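You operate a simulated robot arm through the tools that you are given. There is no shell and no other tool.

The job below is to be done with a simulated robot arm. You get a single attempt, and the scene is never put back.

Task
A plug is loose: switch off, press it home, switch on and test.
Fine: the test has to pass.

It is judged by the outcome, as a careful person would: the job done as asked, and still so three seconds after it is handed in. It fails if anything else is knocked over, pushed out of place, dropped, spilled or broken.

Robot
A 6-joint arm with a two-finger gripper, fixed in place. Base frame: the origin is at the foot of the arm, x ahead of it, y to its left, z up. Units: mm, rad, N and s.
Its first joint turns from -2.897 to 2.897 rad. Payload 2.45 kg.
Tool frame: the origin (TCP) lies between the finger pads and is the grasp point; the fingertips stand 20 mm ahead of it; z points along the fingers, y is the line along which they close. The gripper opens to 140 mm. The gripper's body begins 168 mm behind the TCP.
Orientation is that of the tool frame in the base frame, as a unit quaternion [x, y, z, w]. With the fingers straight down and closing along the base's y, the tool's x points along the base's -x, its y along +y and its z along -z.

Tools
- The arm moves only by the tool move_arm. Its argument "rows" is a list of rows, each a list of 7 numbers: the shift along the tool's x, y, z in m, then the turn, a rotation vector about the tool's x, y, z in rad, then the gripper command, from -1 (shut) to 1 (fully open), values between in proportion. In form: [[dx, dy, dz, wx, wy, wz, grip], ...]. A call has 1 to 20 rows; each row is the pose to reach, as a shift and turn from the pose commanded when the call began, along the tool's axes at that moment. Each row takes 0.2 s and may step no farther than 50 mm and 0.15 rad from the row before; otherwise, or with a gripper value out of range, the whole call is refused. A pose out of reach is approached as far as the arm can. The call stops where the force on the tool passes 40 N (or 10 N more than at its start, if that is more) or the arm is blocked; 0.2 s more then pass. Each finger travels about 45 mm/s and halts on what it meets, pressing with about 28 N; the grip force reading is that of the motor and also rises with nothing between the fingers. The clock runs only during rows and for 0.2 s after the last one: add rows that repeat a pose to give the fingers time. The reply holds the time, the measured pose of the TCP, the force on the tool along the base axes, the opening and the grip force, in the units named above and with some noise, with the torque about the TCP (base axes, N m) and any sound that the robot's microphone picked up, and new pictures: "show" is both (left out), scene, wrist or none.
- Cameras (640 x 400 px; columns grow to the right, rows downward): "scene" is fixed at [72.9, 659.7, 1378.5]; the picture's right is [-0.50, -0.87, 0.00], its down [-0.37, 0.21, -0.90] and it looks along [0.79, -0.45, -0.43] (base axes); focal length 322 px, centre (320, 200). "wrist" rides on the gripper at [78, 11, -209] in the tool frame; the picture's right is [-0.14, 0.99, 0.00], its down [-0.92, -0.13, -0.37] and it looks along [-0.37, -0.05, 0.93] (tool axes); focal length 280 px, centre (320, 200). There is no depth. A picture from a camera that has moved, and an enlarged one, comes with that camera's place and axes in the base frame and with its lens. The place of the scene camera against the robot may be out by one fixed shift of up to 25 mm in any direction.
- enlarge(camera, box): a new picture of the part [left, top, right, bottom] of that camera's present view, enlarged. It takes no simulated time.
- sign_off(): hands the job in; it is judged then, once.

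Nothing tells you positions but the pictures and the camera data. Unless the task says otherwise, let go and move clear before handing in.

The tools are called after "Request:" by a JSON object that holds its "api" and its "payload". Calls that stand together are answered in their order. move_arm: Moves the arm, as the interface text tells. Its arguments: {"type":"object","properties":{"rows":{"type":"array","items":{"type":"array","items":{"type":"number"}}},"show":{"type":"string","enum":["both","scene","wrist","none"]}},"required":["rows"]} The other tools are called the same way: enlarge (camera, box) takes an enlarged picture of a part of a camera's view; sign_off () hands the job in.

At the start:

```text
clock: 0.0
tool_pos: [912.7, -79.5, 1094.1]
tool_rot: [0.001, 1.0, 0.0, 0.0]
contact_force: [0.1, -0.2, -0.4]
wrist_torque: [-0.04, 0.03, 0.02]
width: 140.1
grip_force: 0.1
```

scene: 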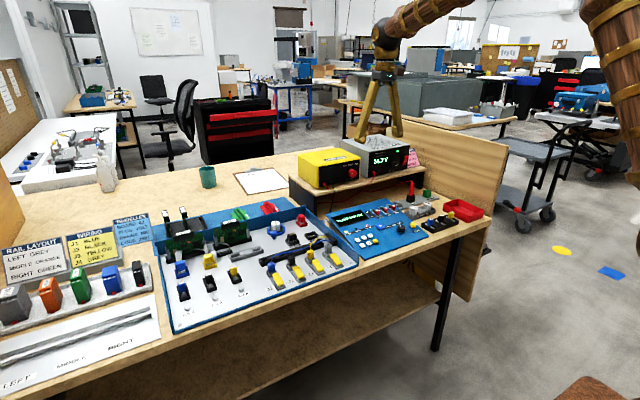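
wrist: 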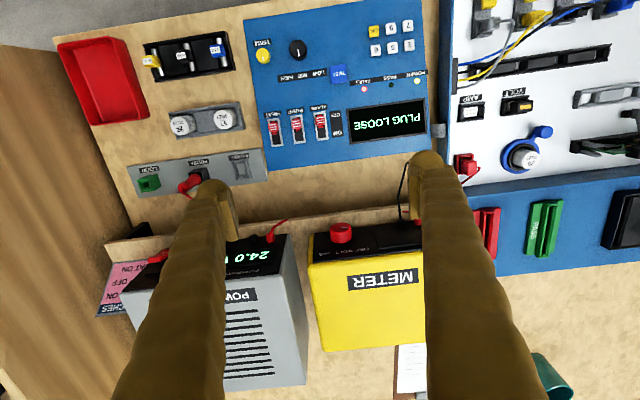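

The display reads "PLUG LOOSE", and there is a panel with switches, a TEST button and a number of connectors. I'll look closer before moving.

Request:
{"api": "enlarge", "payload": {"camera": "scene", "box": [320, 170, 500, 270]}}

Request:
{"api": "enlarge", "payload": {"camera": "wrist", "box": [50, 0, 440, 220]}}

Request:
{"api": "enlarge", "payload": {"camera": "wrist", "box": [420, 0, 640, 200]}}

Request:
{"api": "enlarge", "payload": {"camera": "scene", "box": [150, 190, 370, 330]}}

Request:
{"api": "enlarge", "payload": {"camera": "scene", "box": [0, 200, 160, 300]}}

```text
3.56 times, centred on (410, 220) of scene
camera zoom: at [72.9, 659.7, 1378.5], right [-0.5, -0.87, 0.0], down [-0.37, 0.21, -0.9], along [0.79, -0.45, -0.43], focal length 1143 px, centre (0, 129)
```

zoom: 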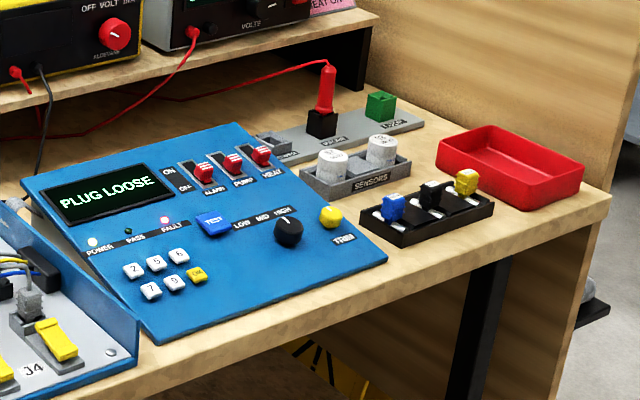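

```text
1.64 times, centred on (245, 110) of wrist
camera zoom: at [833.4, -68.2, 1302.9], right [0.14, 0.99, 0.0], down [0.92, -0.13, 0.37], along [0.37, -0.05, -0.93], focal length 460 px, centre (443, 348)
```

zoom: 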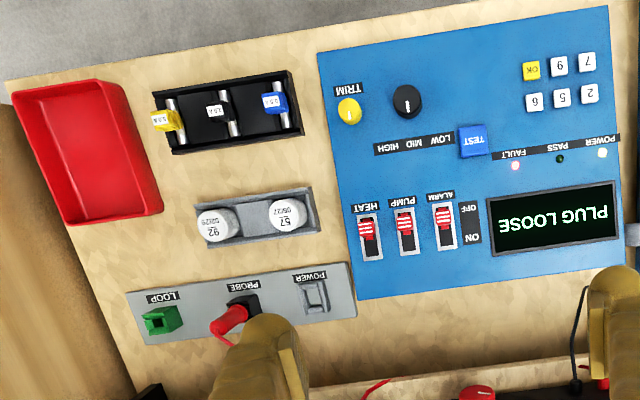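

```text
2.00 times, centred on (530, 100) of wrist
camera zoom: at [833.4, -68.2, 1302.9], right [0.14, 0.99, 0.0], down [0.92, -0.13, 0.37], along [0.37, -0.05, -0.93], focal length 561 px, centre (-100, 400)
```

zoom: 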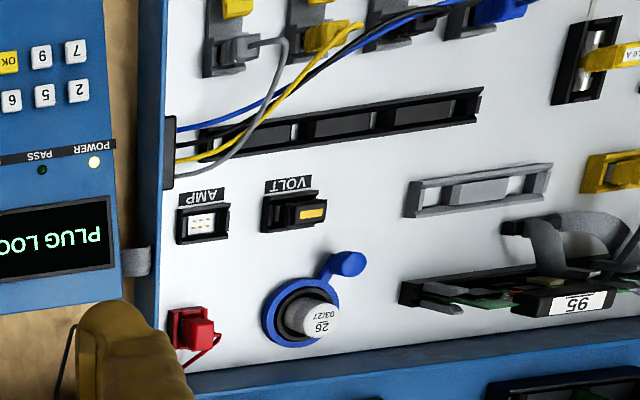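

```text
2.86 times, centred on (260, 260) of scene
camera zoom: at [72.9, 659.7, 1378.5], right [-0.5, -0.87, 0.0], down [-0.37, 0.21, -0.9], along [0.79, -0.45, -0.43], focal length 919 px, centre (491, 29)
```

zoom: 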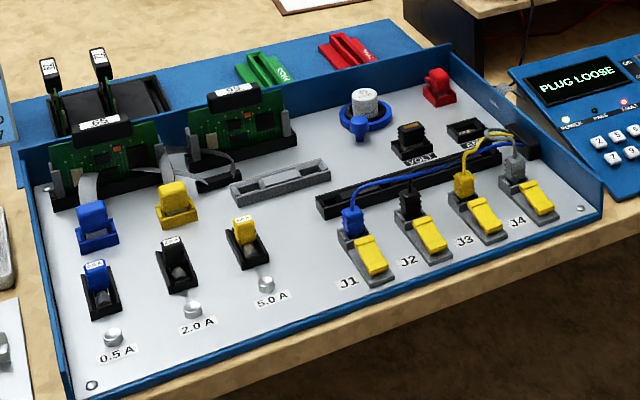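

```text
4.00 times, centred on (80, 250) of scene
camera zoom: at [72.9, 659.7, 1378.5], right [-0.5, -0.87, 0.0], down [-0.37, 0.21, -0.9], along [0.79, -0.45, -0.43], focal length 1286 px, centre (1280, 0)
```

zoom: 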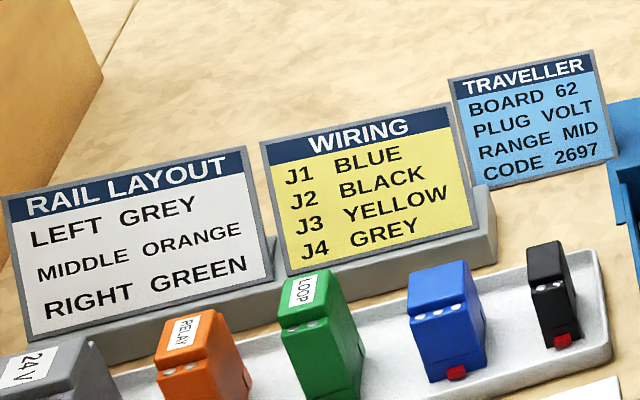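

Request:
{"api": "enlarge", "payload": {"camera": "scene", "box": [290, 130, 450, 230]}}

Request:
{"api": "enlarge", "payload": {"camera": "wrist", "box": [80, 220, 320, 370]}}

Request:
{"api": "enlarge", "payload": {"camera": "scene", "box": [260, 200, 360, 290]}}

Request:
{"api": "enlarge", "payload": {"camera": "scene", "box": [385, 175, 445, 215]}}

```text
4.00 times, centred on (370, 180) of scene
camera zoom: at [72.9, 659.7, 1378.5], right [-0.5, -0.87, 0.0], down [-0.37, 0.21, -0.9], along [0.79, -0.45, -0.43], focal length 1286 px, centre (120, 280)
```

zoom: 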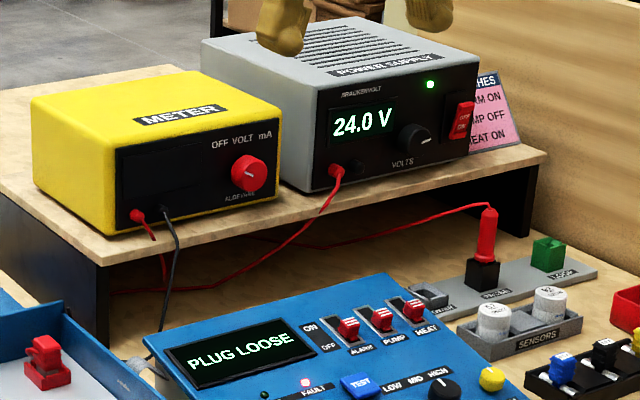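

```text
2.67 times, centred on (200, 295) of wrist
camera zoom: at [833.4, -68.2, 1302.9], right [0.14, 0.99, 0.0], down [0.92, -0.13, 0.37], along [0.37, -0.05, -0.93], focal length 748 px, centre (640, -53)
```

zoom: 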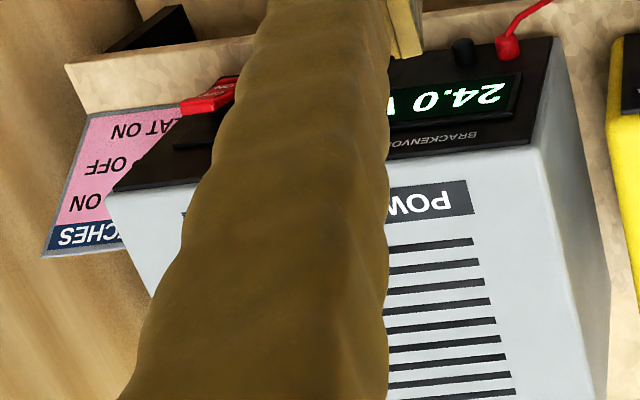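

```text
4.44 times, centred on (310, 245) of scene
camera zoom: at [72.9, 659.7, 1378.5], right [-0.5, -0.87, 0.0], down [-0.37, 0.21, -0.9], along [0.79, -0.45, -0.43], focal length 1429 px, centre (364, 0)
```

zoom: 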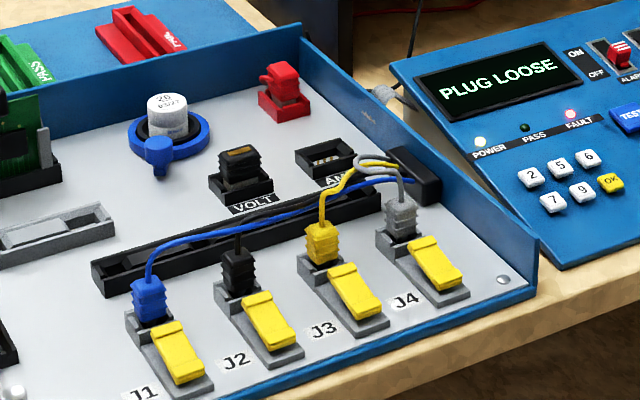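

```text
10.00 times, centred on (415, 195) of scene
camera zoom: at [72.9, 659.7, 1378.5], right [-0.5, -0.87, 0.0], down [-0.37, 0.21, -0.9], along [0.79, -0.45, -0.43], focal length 3215 px, centre (-630, 250)
```

zoom: 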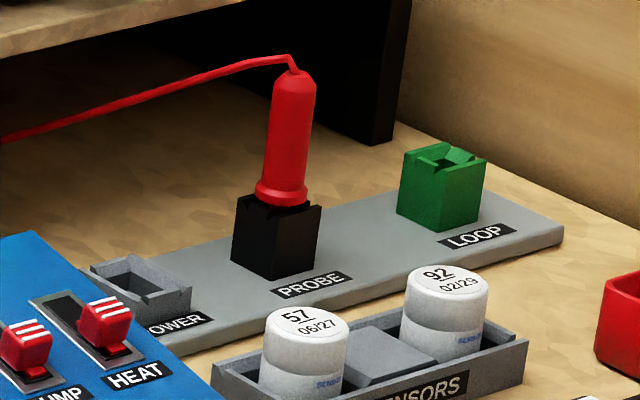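

The traveller card calls for plug VOLT, and the power supply has a red rocker next to its 24.0 V display. I'll move the wrist camera over the tray to find which plug is standing proud.

Request:
{"api": "move_arm", "payload": {"rows": [[0.03, 0.04, 0, 0, 0, 0, 1], [0.06, 0.08, 0, 0, 0, 0, 1], [0.09, 0.12, 0, 0, 0, 0, 1], [0.12, 0.16, 0, 0, 0, 0, 1], [0.14, 0.2, 0, 0, 0, 0, 1], [0.14, 0.24, 0, 0, 0, 0, 1], [0.14, 0.24, 0, 0, 0, 0, 1]]}}

```text
clock: 1.6
tool_pos: [773.6, 160.9, 1094.3]
tool_rot: [0.0, 1.0, 0.0, 0.0]
contact_force: [0.2, -0.7, 1.1]
wrist_torque: [-0.01, -0.01, -0.01]
width: 140.1
grip_force: 0.0
camera wrist: at [694.4, 172.2, 1303.4], right [0.14, 0.99, 0.0], down [0.92, -0.13, 0.37], along [0.37, -0.05, -0.93], focal length 280 px, centre (320, 200)
```

scene: 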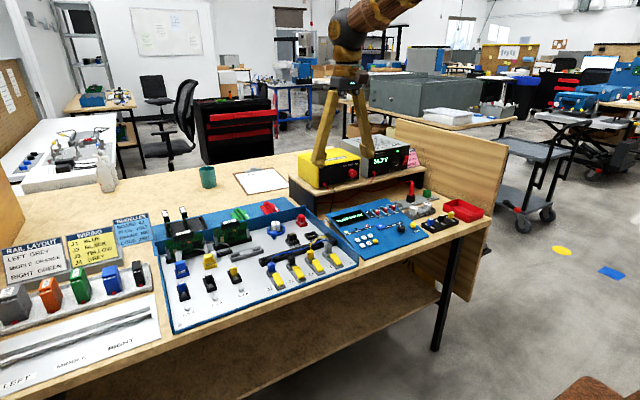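
wrist: 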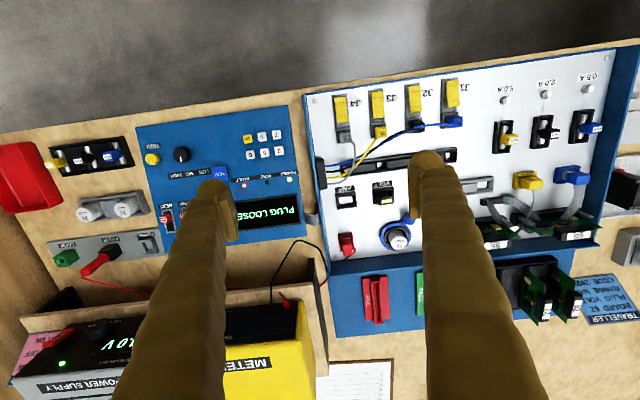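

Request:
{"api": "enlarge", "payload": {"camera": "wrist", "box": [310, 70, 480, 180]}}

Request:
{"api": "enlarge", "payload": {"camera": "wrist", "box": [310, 160, 470, 270]}}

Request:
{"api": "enlarge", "payload": {"camera": "wrist", "box": [450, 70, 630, 270]}}

Request:
{"api": "enlarge", "payload": {"camera": "wrist", "box": [30, 190, 180, 300]}}

```text
3.64 times, centred on (395, 125) of wrist
camera zoom: at [694.4, 172.2, 1303.4], right [0.14, 0.99, 0.0], down [0.92, -0.13, 0.37], along [0.37, -0.05, -0.93], focal length 1020 px, centre (47, 473)
```

zoom: 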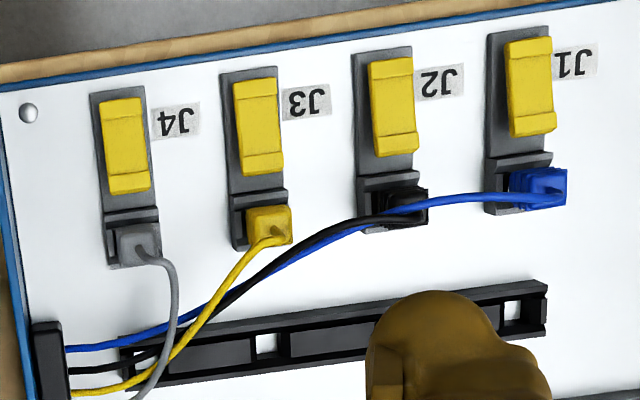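

```text
3.64 times, centred on (390, 215) of wrist
camera zoom: at [694.4, 172.2, 1303.4], right [0.14, 0.99, 0.0], down [0.92, -0.13, 0.37], along [0.37, -0.05, -0.93], focal length 1020 px, centre (66, 146)
```

zoom: 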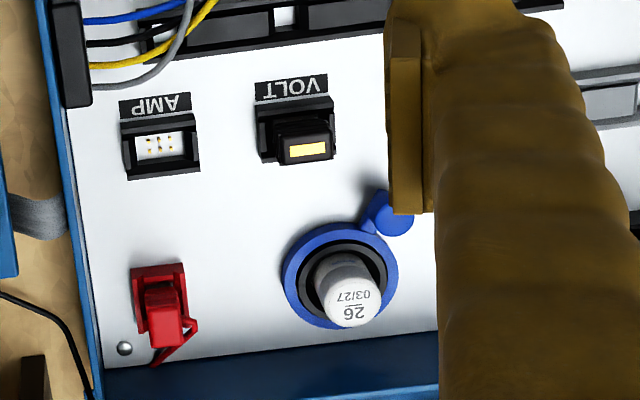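

```text
2.00 times, centred on (540, 170) of wrist
camera zoom: at [694.4, 172.2, 1303.4], right [0.14, 0.99, 0.0], down [0.92, -0.13, 0.37], along [0.37, -0.05, -0.93], focal length 561 px, centre (-120, 260)
```

zoom: 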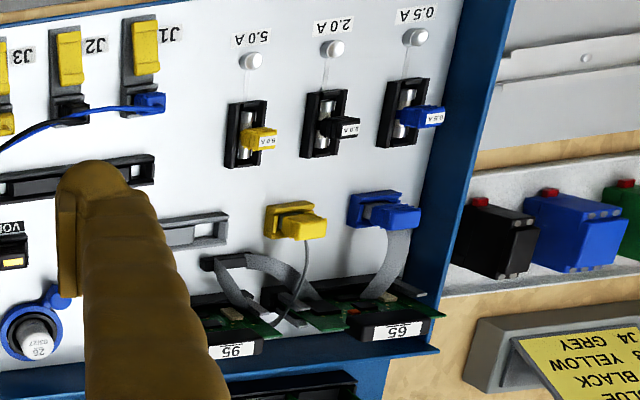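

```text
3.64 times, centred on (105, 245) of wrist
camera zoom: at [694.4, 172.2, 1303.4], right [0.14, 0.99, 0.0], down [0.92, -0.13, 0.37], along [0.37, -0.05, -0.93], focal length 1020 px, centre (1102, 36)
```

zoom: 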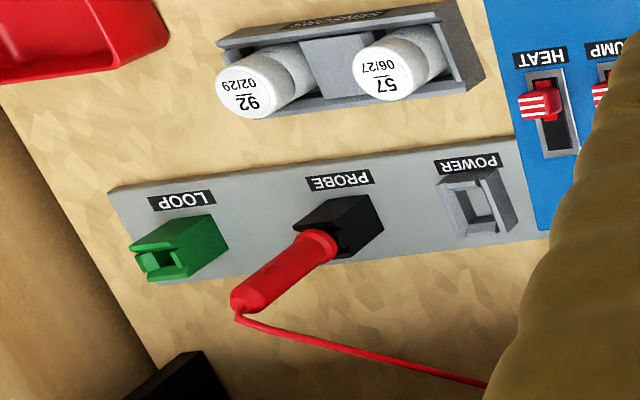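

Request:
{"api": "enlarge", "payload": {"camera": "scene", "box": [165, 245, 225, 285]}}

Request:
{"api": "enlarge", "payload": {"camera": "scene", "box": [260, 245, 310, 280]}}

Request:
{"api": "enlarge", "payload": {"camera": "scene", "box": [300, 230, 350, 265]}}

Request:
{"api": "enlarge", "payload": {"camera": "scene", "box": [265, 205, 335, 250]}}

```text
10.00 times, centred on (195, 265) of scene
camera zoom: at [72.9, 659.7, 1378.5], right [-0.5, -0.87, 0.0], down [-0.37, 0.21, -0.9], along [0.79, -0.45, -0.43], focal length 3215 px, centre (1570, -450)
```

zoom: 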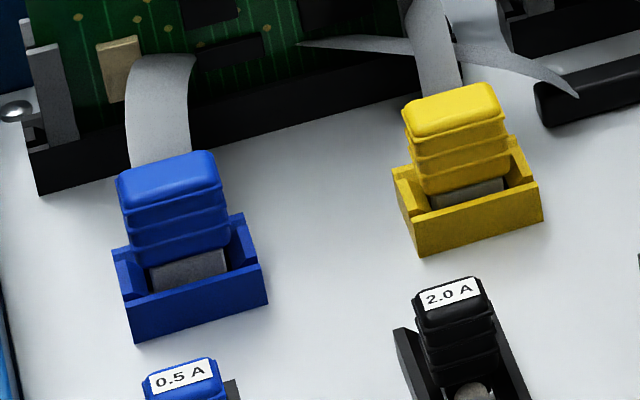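

```text
11.43 times, centred on (285, 262) of scene
camera zoom: at [72.9, 659.7, 1378.5], right [-0.5, -0.87, 0.0], down [-0.37, 0.21, -0.9], along [0.79, -0.45, -0.43], focal length 3674 px, centre (720, -514)
```

zoom: 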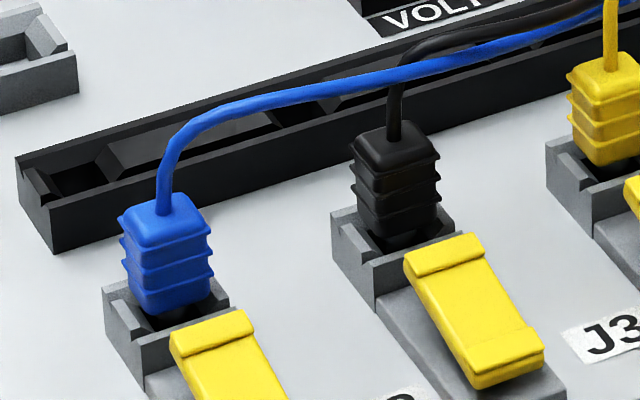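

```text
11.43 times, centred on (325, 248) of scene
camera zoom: at [72.9, 659.7, 1378.5], right [-0.5, -0.87, 0.0], down [-0.37, 0.21, -0.9], along [0.79, -0.45, -0.43], focal length 3674 px, centre (263, -343)
```

zoom: 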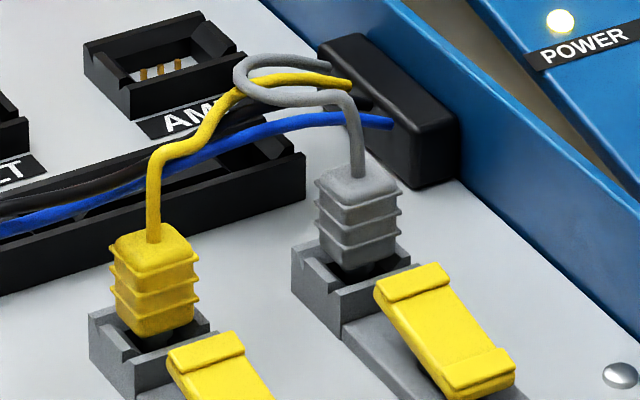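

```text
8.89 times, centred on (300, 228) of scene
camera zoom: at [72.9, 659.7, 1378.5], right [-0.5, -0.87, 0.0], down [-0.37, 0.21, -0.9], along [0.79, -0.45, -0.43], focal length 2858 px, centre (498, -44)
```

zoom: 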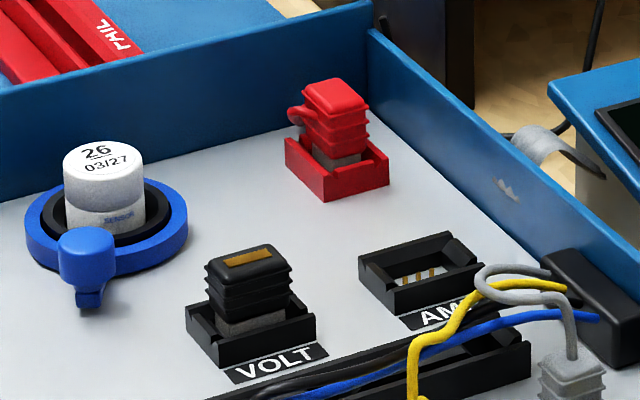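

The blue ribbon plug at the tray's left may be sitting higher than its yellow neighbour. I'll tilt the wrist for a lower, frontal view so I can compare how the plugs are seated.

Request:
{"api": "move_arm", "payload": {"rows": [[0.04, 0.02, 0, 0, -0.12, 0, 1], [0.08, 0.05, 0, 0, -0.24, 0, 1], [0.1, 0.08, 0, 0, -0.36, 0, 1], [0.1, 0.11, 0.0, 0, -0.48, 0, 1], [0.1, 0.14, 0.0, 0, -0.6, 0, 1], [0.1, 0.16, 0.0, 0, -0.7, 0, 1], [0.1, 0.16, 0.0, 0, -0.7, 0, 1]], "show": "wrist"}}

```text
clock: 3.2
tool_pos: [674.3, 319.9, 1091.7]
tool_rot: [0.001, 0.939, -0.001, 0.343]
contact_force: [0.6, 0.4, 0.6]
wrist_torque: [0.03, 0.0, 0.02]
width: 140.0
grip_force: 0.0
camera wrist: at [479.3, 332.4, 1201.9], right [0.11, 0.99, 0.09], down [0.47, -0.13, 0.88], along [0.88, -0.05, -0.48], focal length 280 px, centre (320, 200)
```

wrist: 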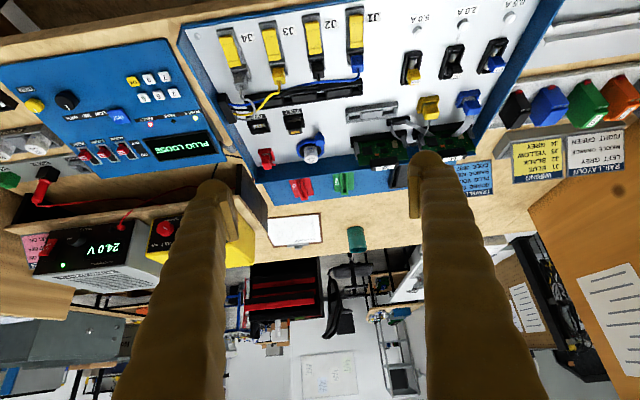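

Request:
{"api": "enlarge", "payload": {"camera": "wrist", "box": [350, 80, 500, 170]}}

Request:
{"api": "enlarge", "payload": {"camera": "wrist", "box": [220, 90, 340, 180]}}

Request:
{"api": "enlarge", "payload": {"camera": "wrist", "box": [210, 20, 370, 110]}}

Request:
{"api": "enlarge", "payload": {"camera": "wrist", "box": [0, 120, 220, 270]}}

```text
4.27 times, centred on (425, 125) of wrist
camera zoom: at [479.3, 332.4, 1201.9], right [0.11, 0.99, 0.09], down [0.47, -0.13, 0.88], along [0.88, -0.05, -0.48], focal length 1196 px, centre (-128, 520)
```

zoom: 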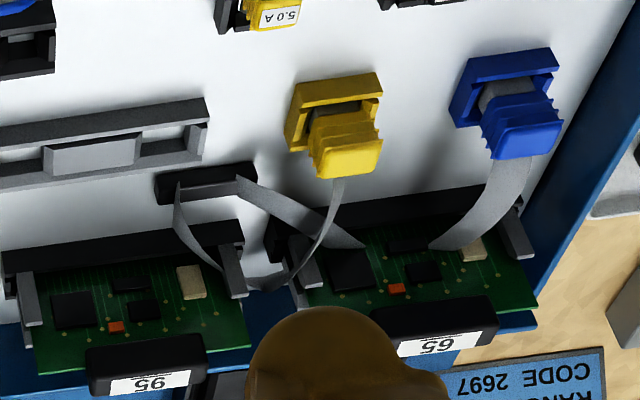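

```text
4.44 times, centred on (280, 135) of wrist
camera zoom: at [479.3, 332.4, 1201.9], right [0.11, 0.99, 0.09], down [0.47, -0.13, 0.88], along [0.88, -0.05, -0.48], focal length 1246 px, centre (498, 489)
```

zoom: 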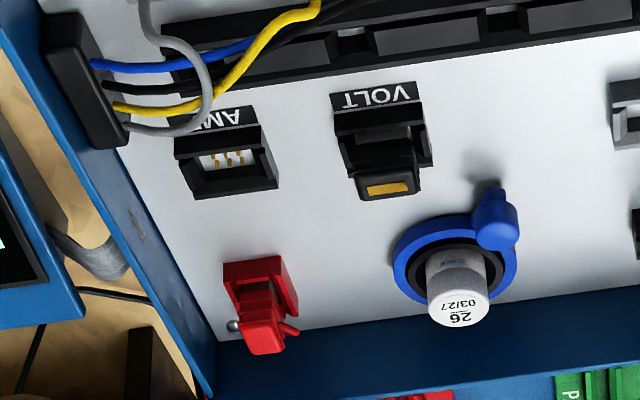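

```text
4.00 times, centred on (290, 65) of wrist
camera zoom: at [479.3, 332.4, 1201.9], right [0.11, 0.99, 0.09], down [0.47, -0.13, 0.88], along [0.88, -0.05, -0.48], focal length 1122 px, centre (440, 740)
```

zoom: 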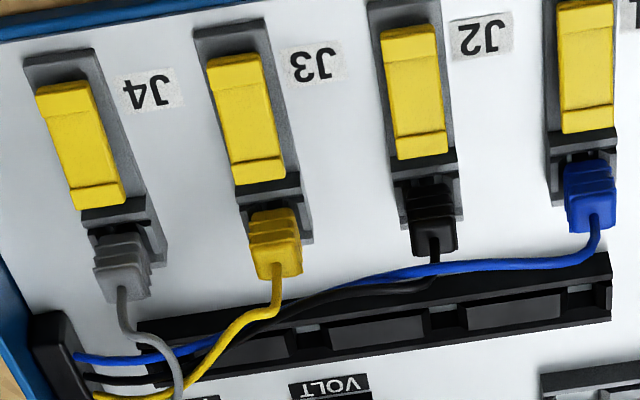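

```text
2.67 times, centred on (110, 195) of wrist
camera zoom: at [479.3, 332.4, 1201.9], right [0.11, 0.99, 0.09], down [0.47, -0.13, 0.88], along [0.88, -0.05, -0.48], focal length 748 px, centre (880, 213)
```

zoom: 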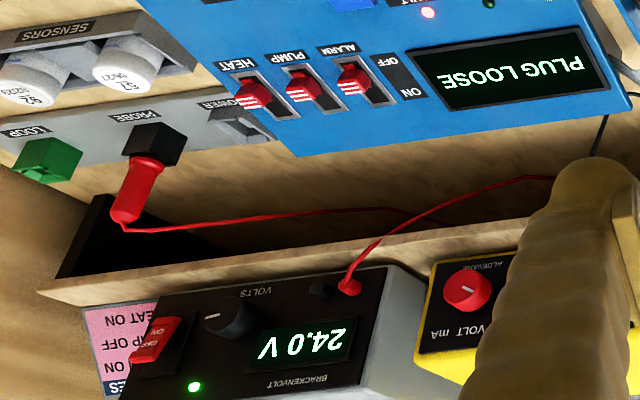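

Request:
{"api": "enlarge", "payload": {"camera": "wrist", "box": [410, 85, 490, 130]}}

Request:
{"api": "enlarge", "payload": {"camera": "wrist", "box": [250, 100, 310, 175]}}

Request:
{"api": "enlarge", "payload": {"camera": "wrist", "box": [20, 150, 80, 220]}}

Request:
{"api": "enlarge", "payload": {"camera": "wrist", "box": [30, 220, 110, 280]}}

```text
8.00 times, centred on (450, 108) of wrist
camera zoom: at [479.3, 332.4, 1201.9], right [0.11, 0.99, 0.09], down [0.47, -0.13, 0.88], along [0.88, -0.05, -0.48], focal length 2243 px, centre (-720, 940)
```

zoom: 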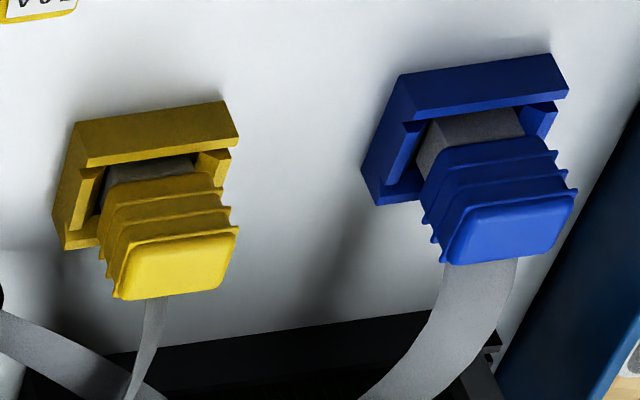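

```text
5.33 times, centred on (280, 138) of wrist
camera zoom: at [479.3, 332.4, 1201.9], right [0.11, 0.99, 0.09], down [0.47, -0.13, 0.88], along [0.88, -0.05, -0.48], focal length 1495 px, centre (533, 533)
```

zoom: 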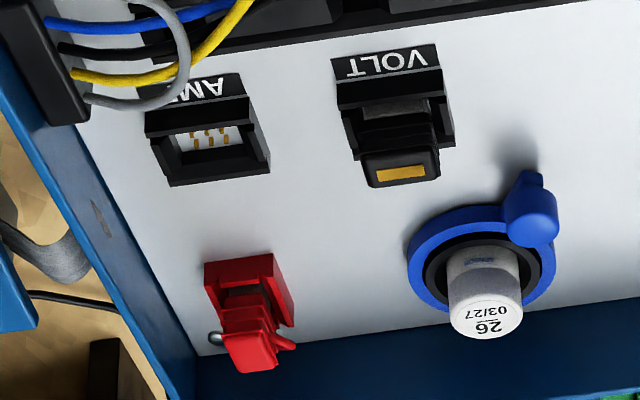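

```text
5.71 times, centred on (50, 185) of wrist
camera zoom: at [479.3, 332.4, 1201.9], right [0.11, 0.99, 0.09], down [0.47, -0.13, 0.88], along [0.88, -0.05, -0.48], focal length 1602 px, centre (1863, 286)
```

zoom: 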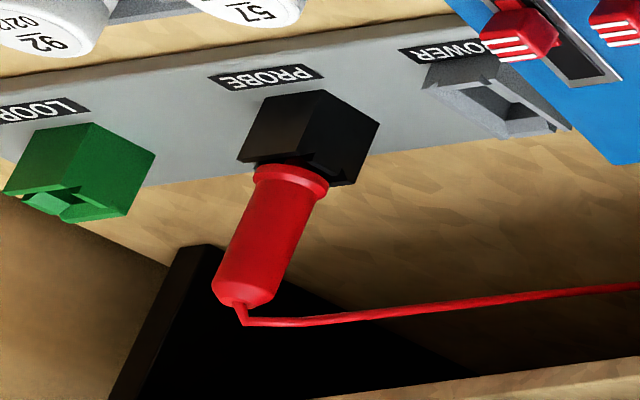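

```text
6.67 times, centred on (70, 250) of wrist
camera zoom: at [479.3, 332.4, 1201.9], right [0.11, 0.99, 0.09], down [0.47, -0.13, 0.88], along [0.88, -0.05, -0.48], focal length 1869 px, centre (1987, -133)
```

zoom: 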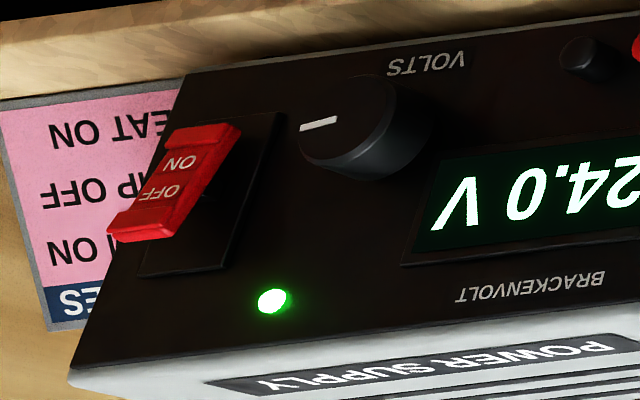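

Request:
{"api": "enlarge", "payload": {"camera": "wrist", "box": [252, 140, 284, 172]}}

Request:
{"api": "enlarge", "payload": {"camera": "wrist", "box": [276, 104, 312, 140]}}

Request:
{"api": "enlarge", "payload": {"camera": "scene", "box": [285, 205, 317, 229]}}

Request:
{"api": "enlarge", "payload": {"camera": "scene", "box": [280, 225, 312, 249]}}

Request:
{"api": "enlarge", "payload": {"camera": "scene", "box": [195, 247, 227, 271]}}

Request:
{"api": "enlarge", "payload": {"camera": "scene", "box": [168, 256, 200, 280]}}

```text
12.50 times, centred on (268, 156) of wrist
camera zoom: at [479.3, 332.4, 1201.9], right [0.11, 0.99, 0.09], down [0.47, -0.13, 0.88], along [0.88, -0.05, -0.48], focal length 3505 px, centre (970, 750)
```

zoom: 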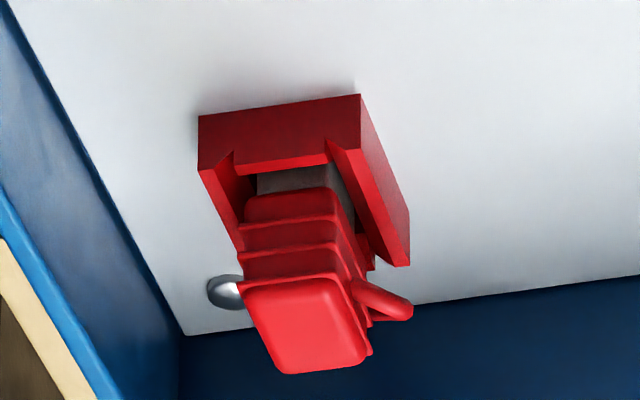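

```text
11.11 times, centred on (294, 122) of wrist
camera zoom: at [479.3, 332.4, 1201.9], right [0.11, 0.99, 0.09], down [0.47, -0.13, 0.88], along [0.88, -0.05, -0.48], focal length 3115 px, centre (609, 1067)
```

zoom: 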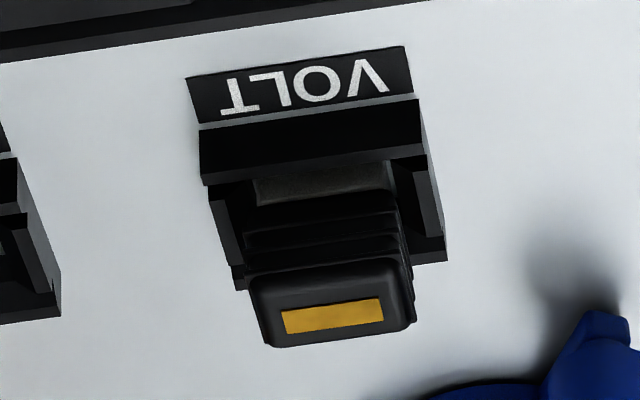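

```text
16.00 times, centred on (301, 217) of scene
camera zoom: at [72.9, 659.7, 1378.5], right [-0.5, -0.87, 0.0], down [-0.37, 0.21, -0.9], along [0.79, -0.45, -0.43], focal length 5144 px, centre (624, -72)
```

zoom: 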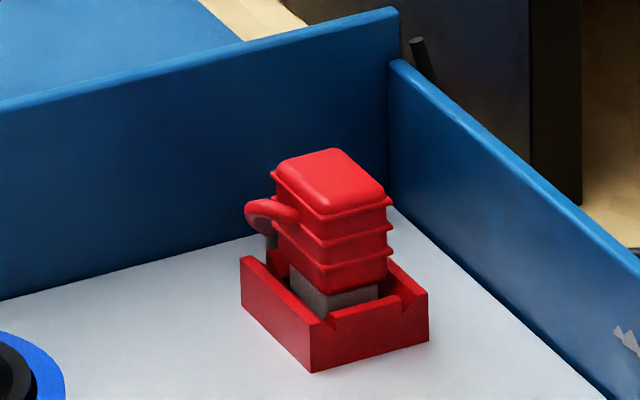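

```text
16.00 times, centred on (296, 237) of scene
camera zoom: at [72.9, 659.7, 1378.5], right [-0.5, -0.87, 0.0], down [-0.37, 0.21, -0.9], along [0.79, -0.45, -0.43], focal length 5144 px, centre (704, -392)
```

zoom: 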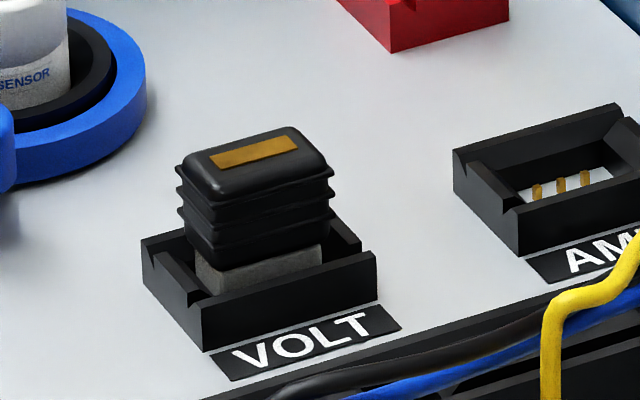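

```text
16.00 times, centred on (211, 259) of scene
camera zoom: at [72.9, 659.7, 1378.5], right [-0.5, -0.87, 0.0], down [-0.37, 0.21, -0.9], along [0.79, -0.45, -0.43], focal length 5144 px, centre (2064, -744)
```

zoom: 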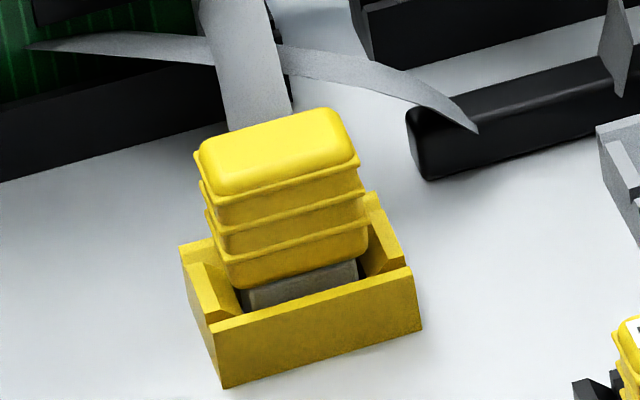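

```text
16.00 times, centred on (184, 268) of scene
camera zoom: at [72.9, 659.7, 1378.5], right [-0.5, -0.87, 0.0], down [-0.37, 0.21, -0.9], along [0.79, -0.45, -0.43], focal length 5144 px, centre (2496, -888)
```

zoom: 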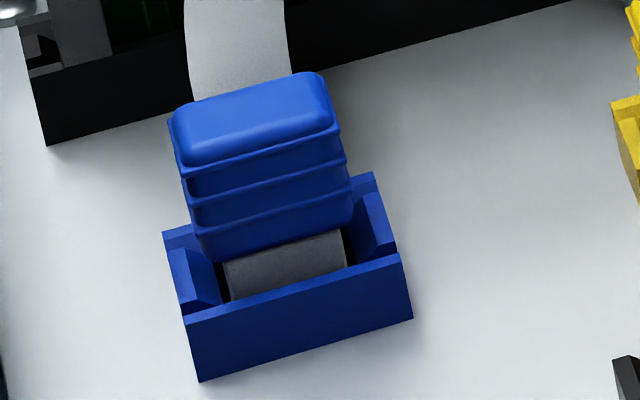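

The blue ribbon plug stands about 3 mm prouder than the others, at about (910, 623, 818). The supply's rocker, on at the bottom and off at the top, is near (1041, -345, 931). I'll move in front of the rocker with the gripper closed.

Request:
{"api": "move_arm", "payload": {"rows": [[-0.0075, -0.0406, 0.013, 0, 0, 0, -1], [-0.015, -0.0812, 0.026, 0, 0, 0, -1], [-0.0225, -0.1219, 0.039, 0, 0, 0, -1], [-0.03, -0.1625, 0.052, 0, 0, 0, -1], [-0.0375, -0.2031, 0.065, 0, 0, 0, -1], [-0.045, -0.2437, 0.078, 0, 0, 0, -1], [-0.0525, -0.2844, 0.091, 0, 0, 0, -1], [-0.06, -0.325, 0.104, 0, 0, 0, -1], [-0.0675, -0.3656, 0.117, 0, 0, 0, -1], [-0.075, -0.4062, 0.13, 0, 0, 0, -1], [-0.0825, -0.4469, 0.143, 0, 0, 0, -1], [-0.09, -0.4875, 0.156, 0, 0, 0, -1], [-0.0975, -0.5281, 0.169, 0, 0, 0, -1], [-0.105, -0.5687, 0.182, 0, 0, 0, -1], [-0.1125, -0.6094, 0.195, 0, 0, 0, -1], [-0.12, -0.65, 0.208, 0, 0, 0, -1], [-0.12, -0.65, 0.208, 0, 0, 0, -1]]}}

```text
clock: 6.8
tool_pos: [896.5, -329.8, 1013.2]
tool_rot: [0.001, 0.939, -0.001, 0.343]
contact_force: [-0.1, -0.1, 0.5]
wrist_torque: [-0.01, 0.0, -0.03]
width: 0.0
grip_force: 27.8
camera wrist: at [702.0, -319.0, 1122.1], right [0.11, 0.99, 0.09], down [0.47, -0.13, 0.88], along [0.88, -0.05, -0.48], focal length 280 px, centre (320, 200)
```

scene: 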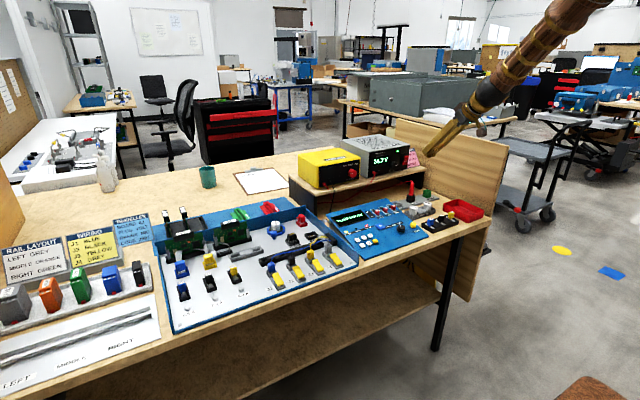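
wrist: 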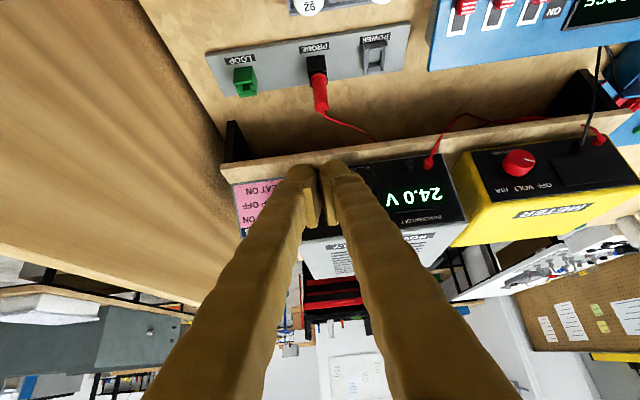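

Request:
{"api": "move_arm", "payload": {"rows": [[0, 0.04, 0, 0, 0, 0, -1], [0, 0.07, 0, 0, 0, 0, -1], [0, 0.07, 0, 0, 0, 0, -1]], "show": "wrist"}}

Request:
{"api": "enlarge", "payload": {"camera": "wrist", "box": [220, 130, 340, 230]}}

Request:
{"api": "enlarge", "payload": {"camera": "scene", "box": [380, 140, 430, 175]}}

```text
clock: 7.6
tool_pos: [896.3, -258.6, 1012.2]
tool_rot: [0.0, 0.94, -0.001, 0.342]
contact_force: [-1.2, 0.2, -0.3]
wrist_torque: [0.04, -0.01, 0.0]
width: 0.0
grip_force: 28.0
camera wrist: at [702.4, -247.6, 1121.8], right [0.11, 0.99, 0.09], down [0.47, -0.13, 0.88], along [0.88, -0.05, -0.48], focal length 280 px, centre (320, 200)
```

wrist: 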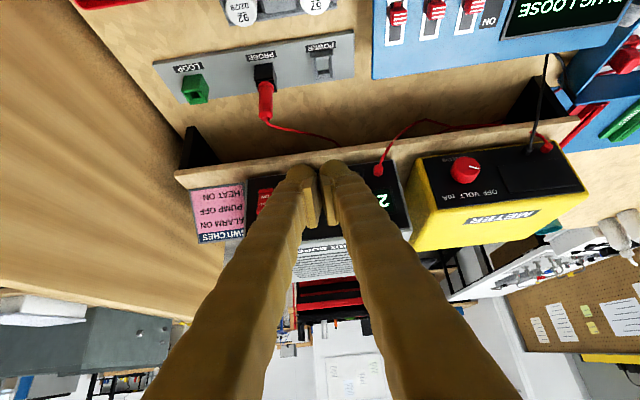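

```text
4.00 times, centred on (280, 180) of wrist
camera zoom: at [702.4, -247.6, 1121.8], right [0.11, 0.99, 0.09], down [0.47, -0.13, 0.88], along [0.88, -0.05, -0.48], focal length 1122 px, centre (480, 280)
```

zoom: 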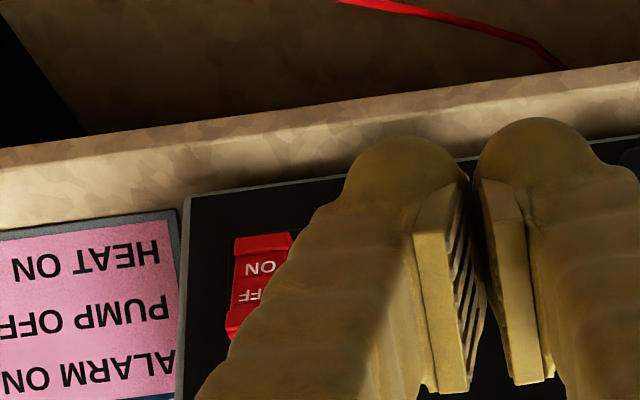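

```text
11.43 times, centred on (405, 158) of scene
camera zoom: at [72.9, 659.7, 1378.5], right [-0.5, -0.87, 0.0], down [-0.37, 0.21, -0.9], along [0.79, -0.45, -0.43], focal length 3674 px, centre (-651, 686)
```

zoom: 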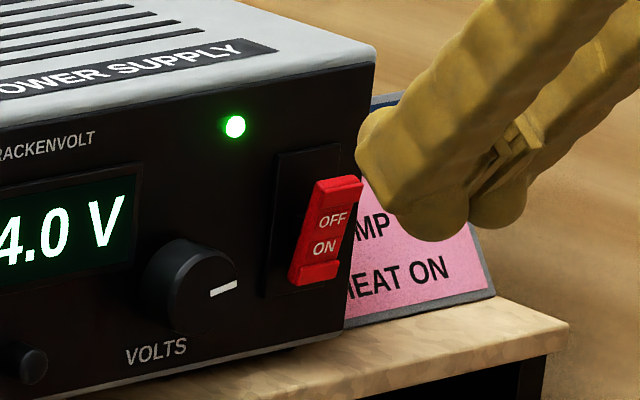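

The rocker is at y≈-342, its top (OFF) end at about z≈945 and standing proud of the panel. I'll line the closed fingertips up just in front of the OFF half.

Request:
{"api": "move_arm", "payload": {"rows": [[0, -0.042, 0.02, 0, 0, 0, -1], [-0.008, -0.0834, 0.045, 0, 0, 0, -1], [-0.016, -0.0834, 0.077, 0, 0, 0, -1], [-0.025, -0.0834, 0.1076, 0, 0, 0, -1], [-0.025, -0.0834, 0.1076, 0, 0, 0, -1]], "show": "none"}}

Request:
{"api": "enlarge", "payload": {"camera": "scene", "box": [370, 130, 440, 180]}}

Request:
{"api": "enlarge", "payload": {"camera": "wrist", "box": [230, 100, 410, 230]}}

```text
clock: 8.8
tool_pos: [985.6, -344.6, 945.1]
tool_rot: [0.0, 0.939, -0.001, 0.343]
contact_force: [-1.4, 0.1, -0.7]
wrist_torque: [-0.02, 0.02, 0.0]
width: 0.0
grip_force: 28.0
```

```text
8.00 times, centred on (405, 155) of scene
camera zoom: at [72.9, 659.7, 1378.5], right [-0.5, -0.87, 0.0], down [-0.37, 0.21, -0.9], along [0.79, -0.45, -0.43], focal length 2572 px, centre (-360, 560)
```

zoom: 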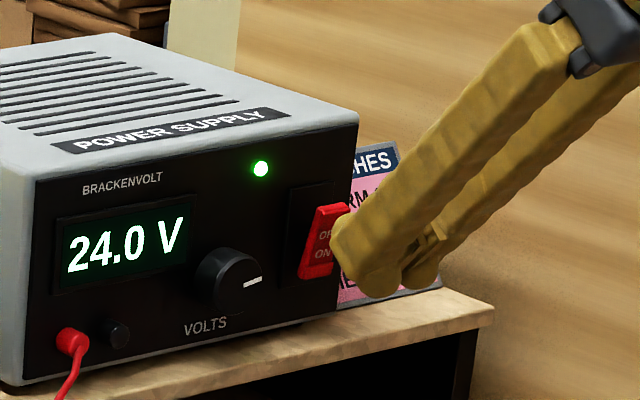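

```text
3.08 times, centred on (320, 165) of wrist
camera zoom: at [791.2, -332.0, 1055.1], right [0.11, 0.99, 0.09], down [0.47, -0.13, 0.88], along [0.88, -0.05, -0.48], focal length 863 px, centre (320, 308)
```

zoom: 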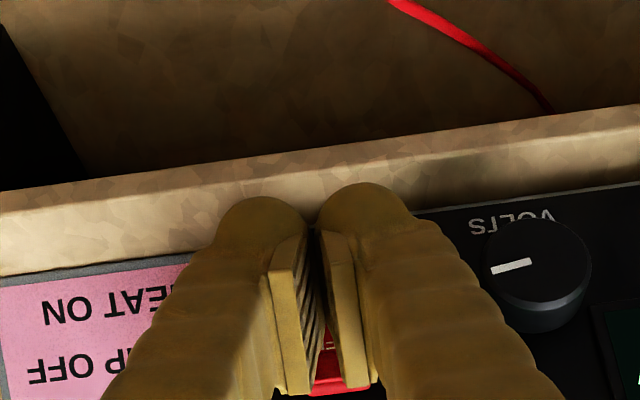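

Request:
{"api": "move_arm", "payload": {"rows": [[-0.0046, 0.0015, 0.0039, 0, 0, 0, -1], [-0.0092, 0.002, 0.0077, 0, 0, 0, -1], [-0.0138, 0.002, 0.0116, 0, 0, 0, -1], [-0.0168, 0.002, 0.0142, 0, 0, 0, -1], [-0.0199, 0.002, 0.0167, 0, 0, 0, -1], [-0.0214, 0.002, 0.018, 0, 0, 0, -1]], "show": "none"}}

Request:
{"api": "enlarge", "payload": {"camera": "scene", "box": [370, 130, 440, 180]}}

```text
clock: 10.2
tool_pos: [1012.3, -340.9, 945.9]
tool_rot: [0.001, 0.939, 0.0, 0.343]
contact_force: [-13.6, 2.1, 4.3]
wrist_torque: [0.11, -0.08, 0.04]
width: 6.2
grip_force: 29.5
stopped in row 6: the force on the tool passed its limit at 46 N (the readings are from after the stop); the commanded pose is now the measured one
```

```text
8.00 times, centred on (405, 155) of scene
camera zoom: at [72.9, 659.7, 1378.5], right [-0.5, -0.87, 0.0], down [-0.37, 0.21, -0.9], along [0.79, -0.45, -0.43], focal length 2572 px, centre (-360, 560)
```

zoom: 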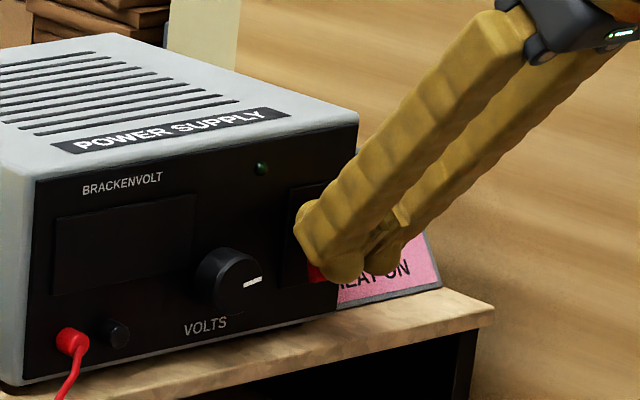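

The supply is off. Next I'll back straight away from the rocker.

Request:
{"api": "move_arm", "payload": {"rows": [[0.023, 0, -0.0193, 0, 0, 0, -1], [0.0459, 0, -0.0386, 0, 0, 0, -1], [0.06, 0, -0.07, 0, 0, 0, -1], [0.06, 0, -0.1, 0, 0, 0, -1], [0.06, 0, -0.1, 0, 0, 0, -1]]}}

Request:
{"api": "enlarge", "payload": {"camera": "scene", "box": [290, 130, 450, 230]}}

```text
clock: 11.4
tool_pos: [900.8, -340.8, 984.1]
tool_rot: [0.001, 0.94, -0.001, 0.342]
contact_force: [0.1, -0.1, 0.5]
wrist_torque: [-0.02, 0.01, -0.02]
width: 0.0
grip_force: 29.5
camera wrist: at [707.2, -330.1, 1094.0], right [0.11, 0.99, 0.09], down [0.47, -0.13, 0.87], along [0.88, -0.05, -0.48], focal length 280 px, centre (320, 200)
```

scene: 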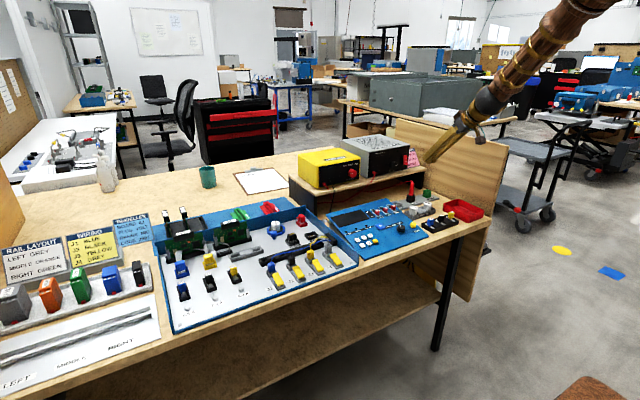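
wrist: 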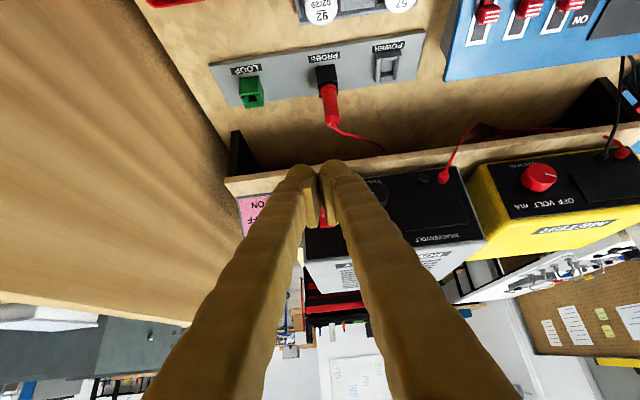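

```text
4.00 times, centred on (370, 180) of scene
camera zoom: at [72.9, 659.7, 1378.5], right [-0.5, -0.87, 0.0], down [-0.37, 0.21, -0.9], along [0.79, -0.45, -0.43], focal length 1286 px, centre (120, 280)
```

zoom: 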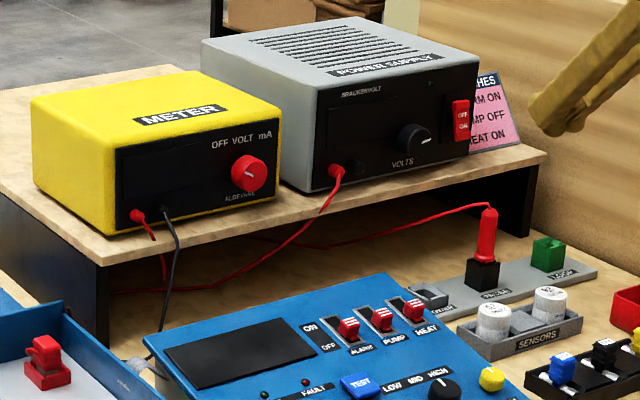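

The console has gone dark with the supply off. Now I'll travel at a safe height toward the blue plug for a close look.

Request:
{"api": "move_arm", "payload": {"rows": [[0.0019, 0.047, -0.0016, 0, 0, 0, -1], [0.0038, 0.094, -0.0032, 0, 0, 0, -1], [0.0057, 0.141, -0.0048, 0, 0, 0, -1], [0.0076, 0.188, -0.0064, 0, 0, 0, -1], [0.0095, 0.235, -0.008, 0, 0, 0, -1], [0.0114, 0.282, -0.0096, 0, 0, 0, -1], [0.0133, 0.329, -0.0112, 0, 0, 0, -1], [0.0152, 0.376, -0.0128, 0, 0, 0, -1], [0.0171, 0.423, -0.0144, 0, 0, 0, -1], [0.019, 0.47, -0.016, 0, 0, 0, -1], [0.0209, 0.517, -0.0176, 0, 0, 0, -1], [0.0228, 0.564, -0.0192, 0, 0, 0, -1], [0.0247, 0.611, -0.0208, 0, 0, 0, -1], [0.0266, 0.658, -0.0224, 0, 0, 0, -1], [0.0285, 0.705, -0.024, 0, 0, 0, -1], [0.0304, 0.752, -0.0256, 0, 0, 0, -1], [0.0323, 0.799, -0.0272, 0, 0, 0, -1], [0.0342, 0.846, -0.0288, 0, 0, 0, -1], [0.0361, 0.893, -0.0304, 0, 0, 0, -1], [0.038, 0.94, -0.032, 0, 0, 0, -1]]}}

Request:
{"api": "enlarge", "payload": {"camera": "wrist", "box": [270, 80, 400, 170]}}

```text
clock: 15.6
tool_pos: [853.5, 599.4, 983.1]
tool_rot: [0.002, 0.939, -0.001, 0.343]
contact_force: [0.2, 0.1, 0.2]
wrist_torque: [0.03, 0.07, -0.01]
width: 0.1
grip_force: 29.3
camera wrist: at [659.3, 610.6, 1093.7], right [0.11, 0.99, 0.09], down [0.47, -0.13, 0.87], along [0.88, -0.05, -0.48], focal length 280 px, centre (320, 200)
```

scene: 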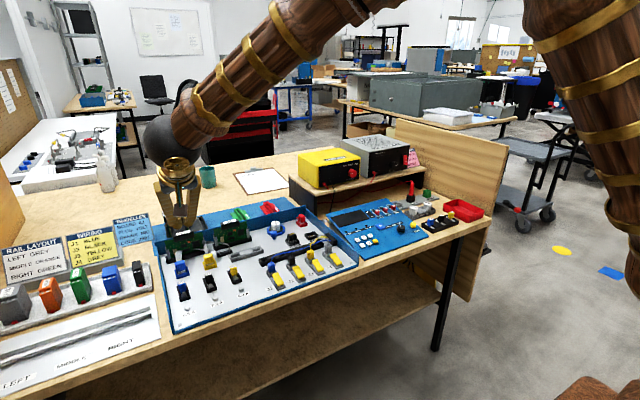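
wrist: 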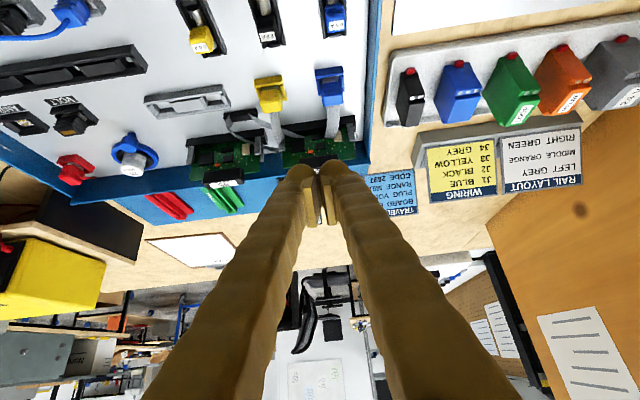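

```text
4.44 times, centred on (335, 125) of wrist
camera zoom: at [659.3, 610.6, 1093.7], right [0.11, 0.99, 0.09], down [0.47, -0.13, 0.87], along [0.88, -0.05, -0.48], focal length 1246 px, centre (253, 533)
```

zoom: 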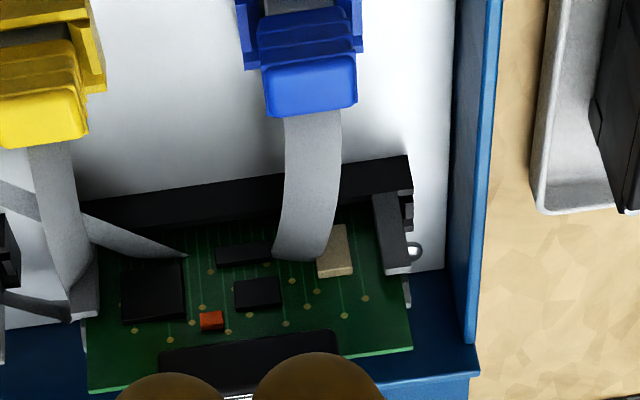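

Request:
{"api": "enlarge", "payload": {"camera": "wrist", "box": [245, 60, 355, 120]}}

Request:
{"api": "enlarge", "payload": {"camera": "wrist", "box": [0, 85, 170, 195]}}

```text
5.82 times, centred on (300, 90) of wrist
camera zoom: at [659.3, 610.6, 1093.7], right [0.11, 0.99, 0.09], down [0.47, -0.13, 0.87], along [0.88, -0.05, -0.48], focal length 1631 px, centre (436, 840)
```

zoom: 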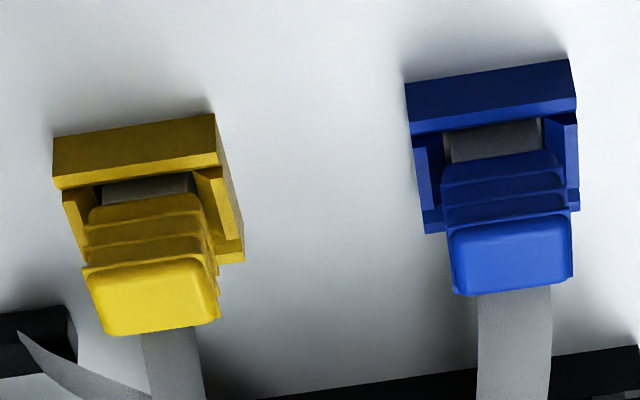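

```text
3.64 times, centred on (85, 140) of wrist
camera zoom: at [659.3, 610.6, 1093.7], right [0.11, 0.99, 0.09], down [0.47, -0.13, 0.87], along [0.88, -0.05, -0.48], focal length 1020 px, centre (1174, 418)
```

zoom: 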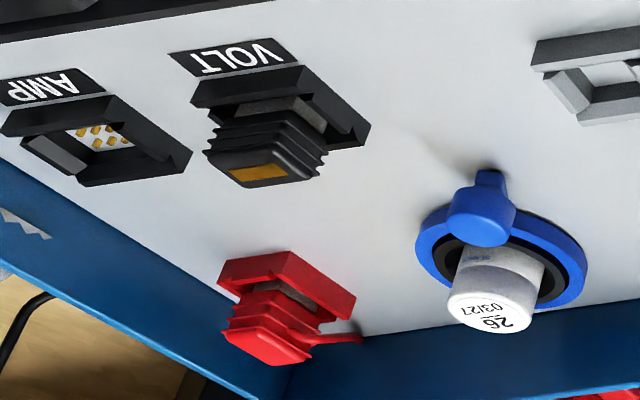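

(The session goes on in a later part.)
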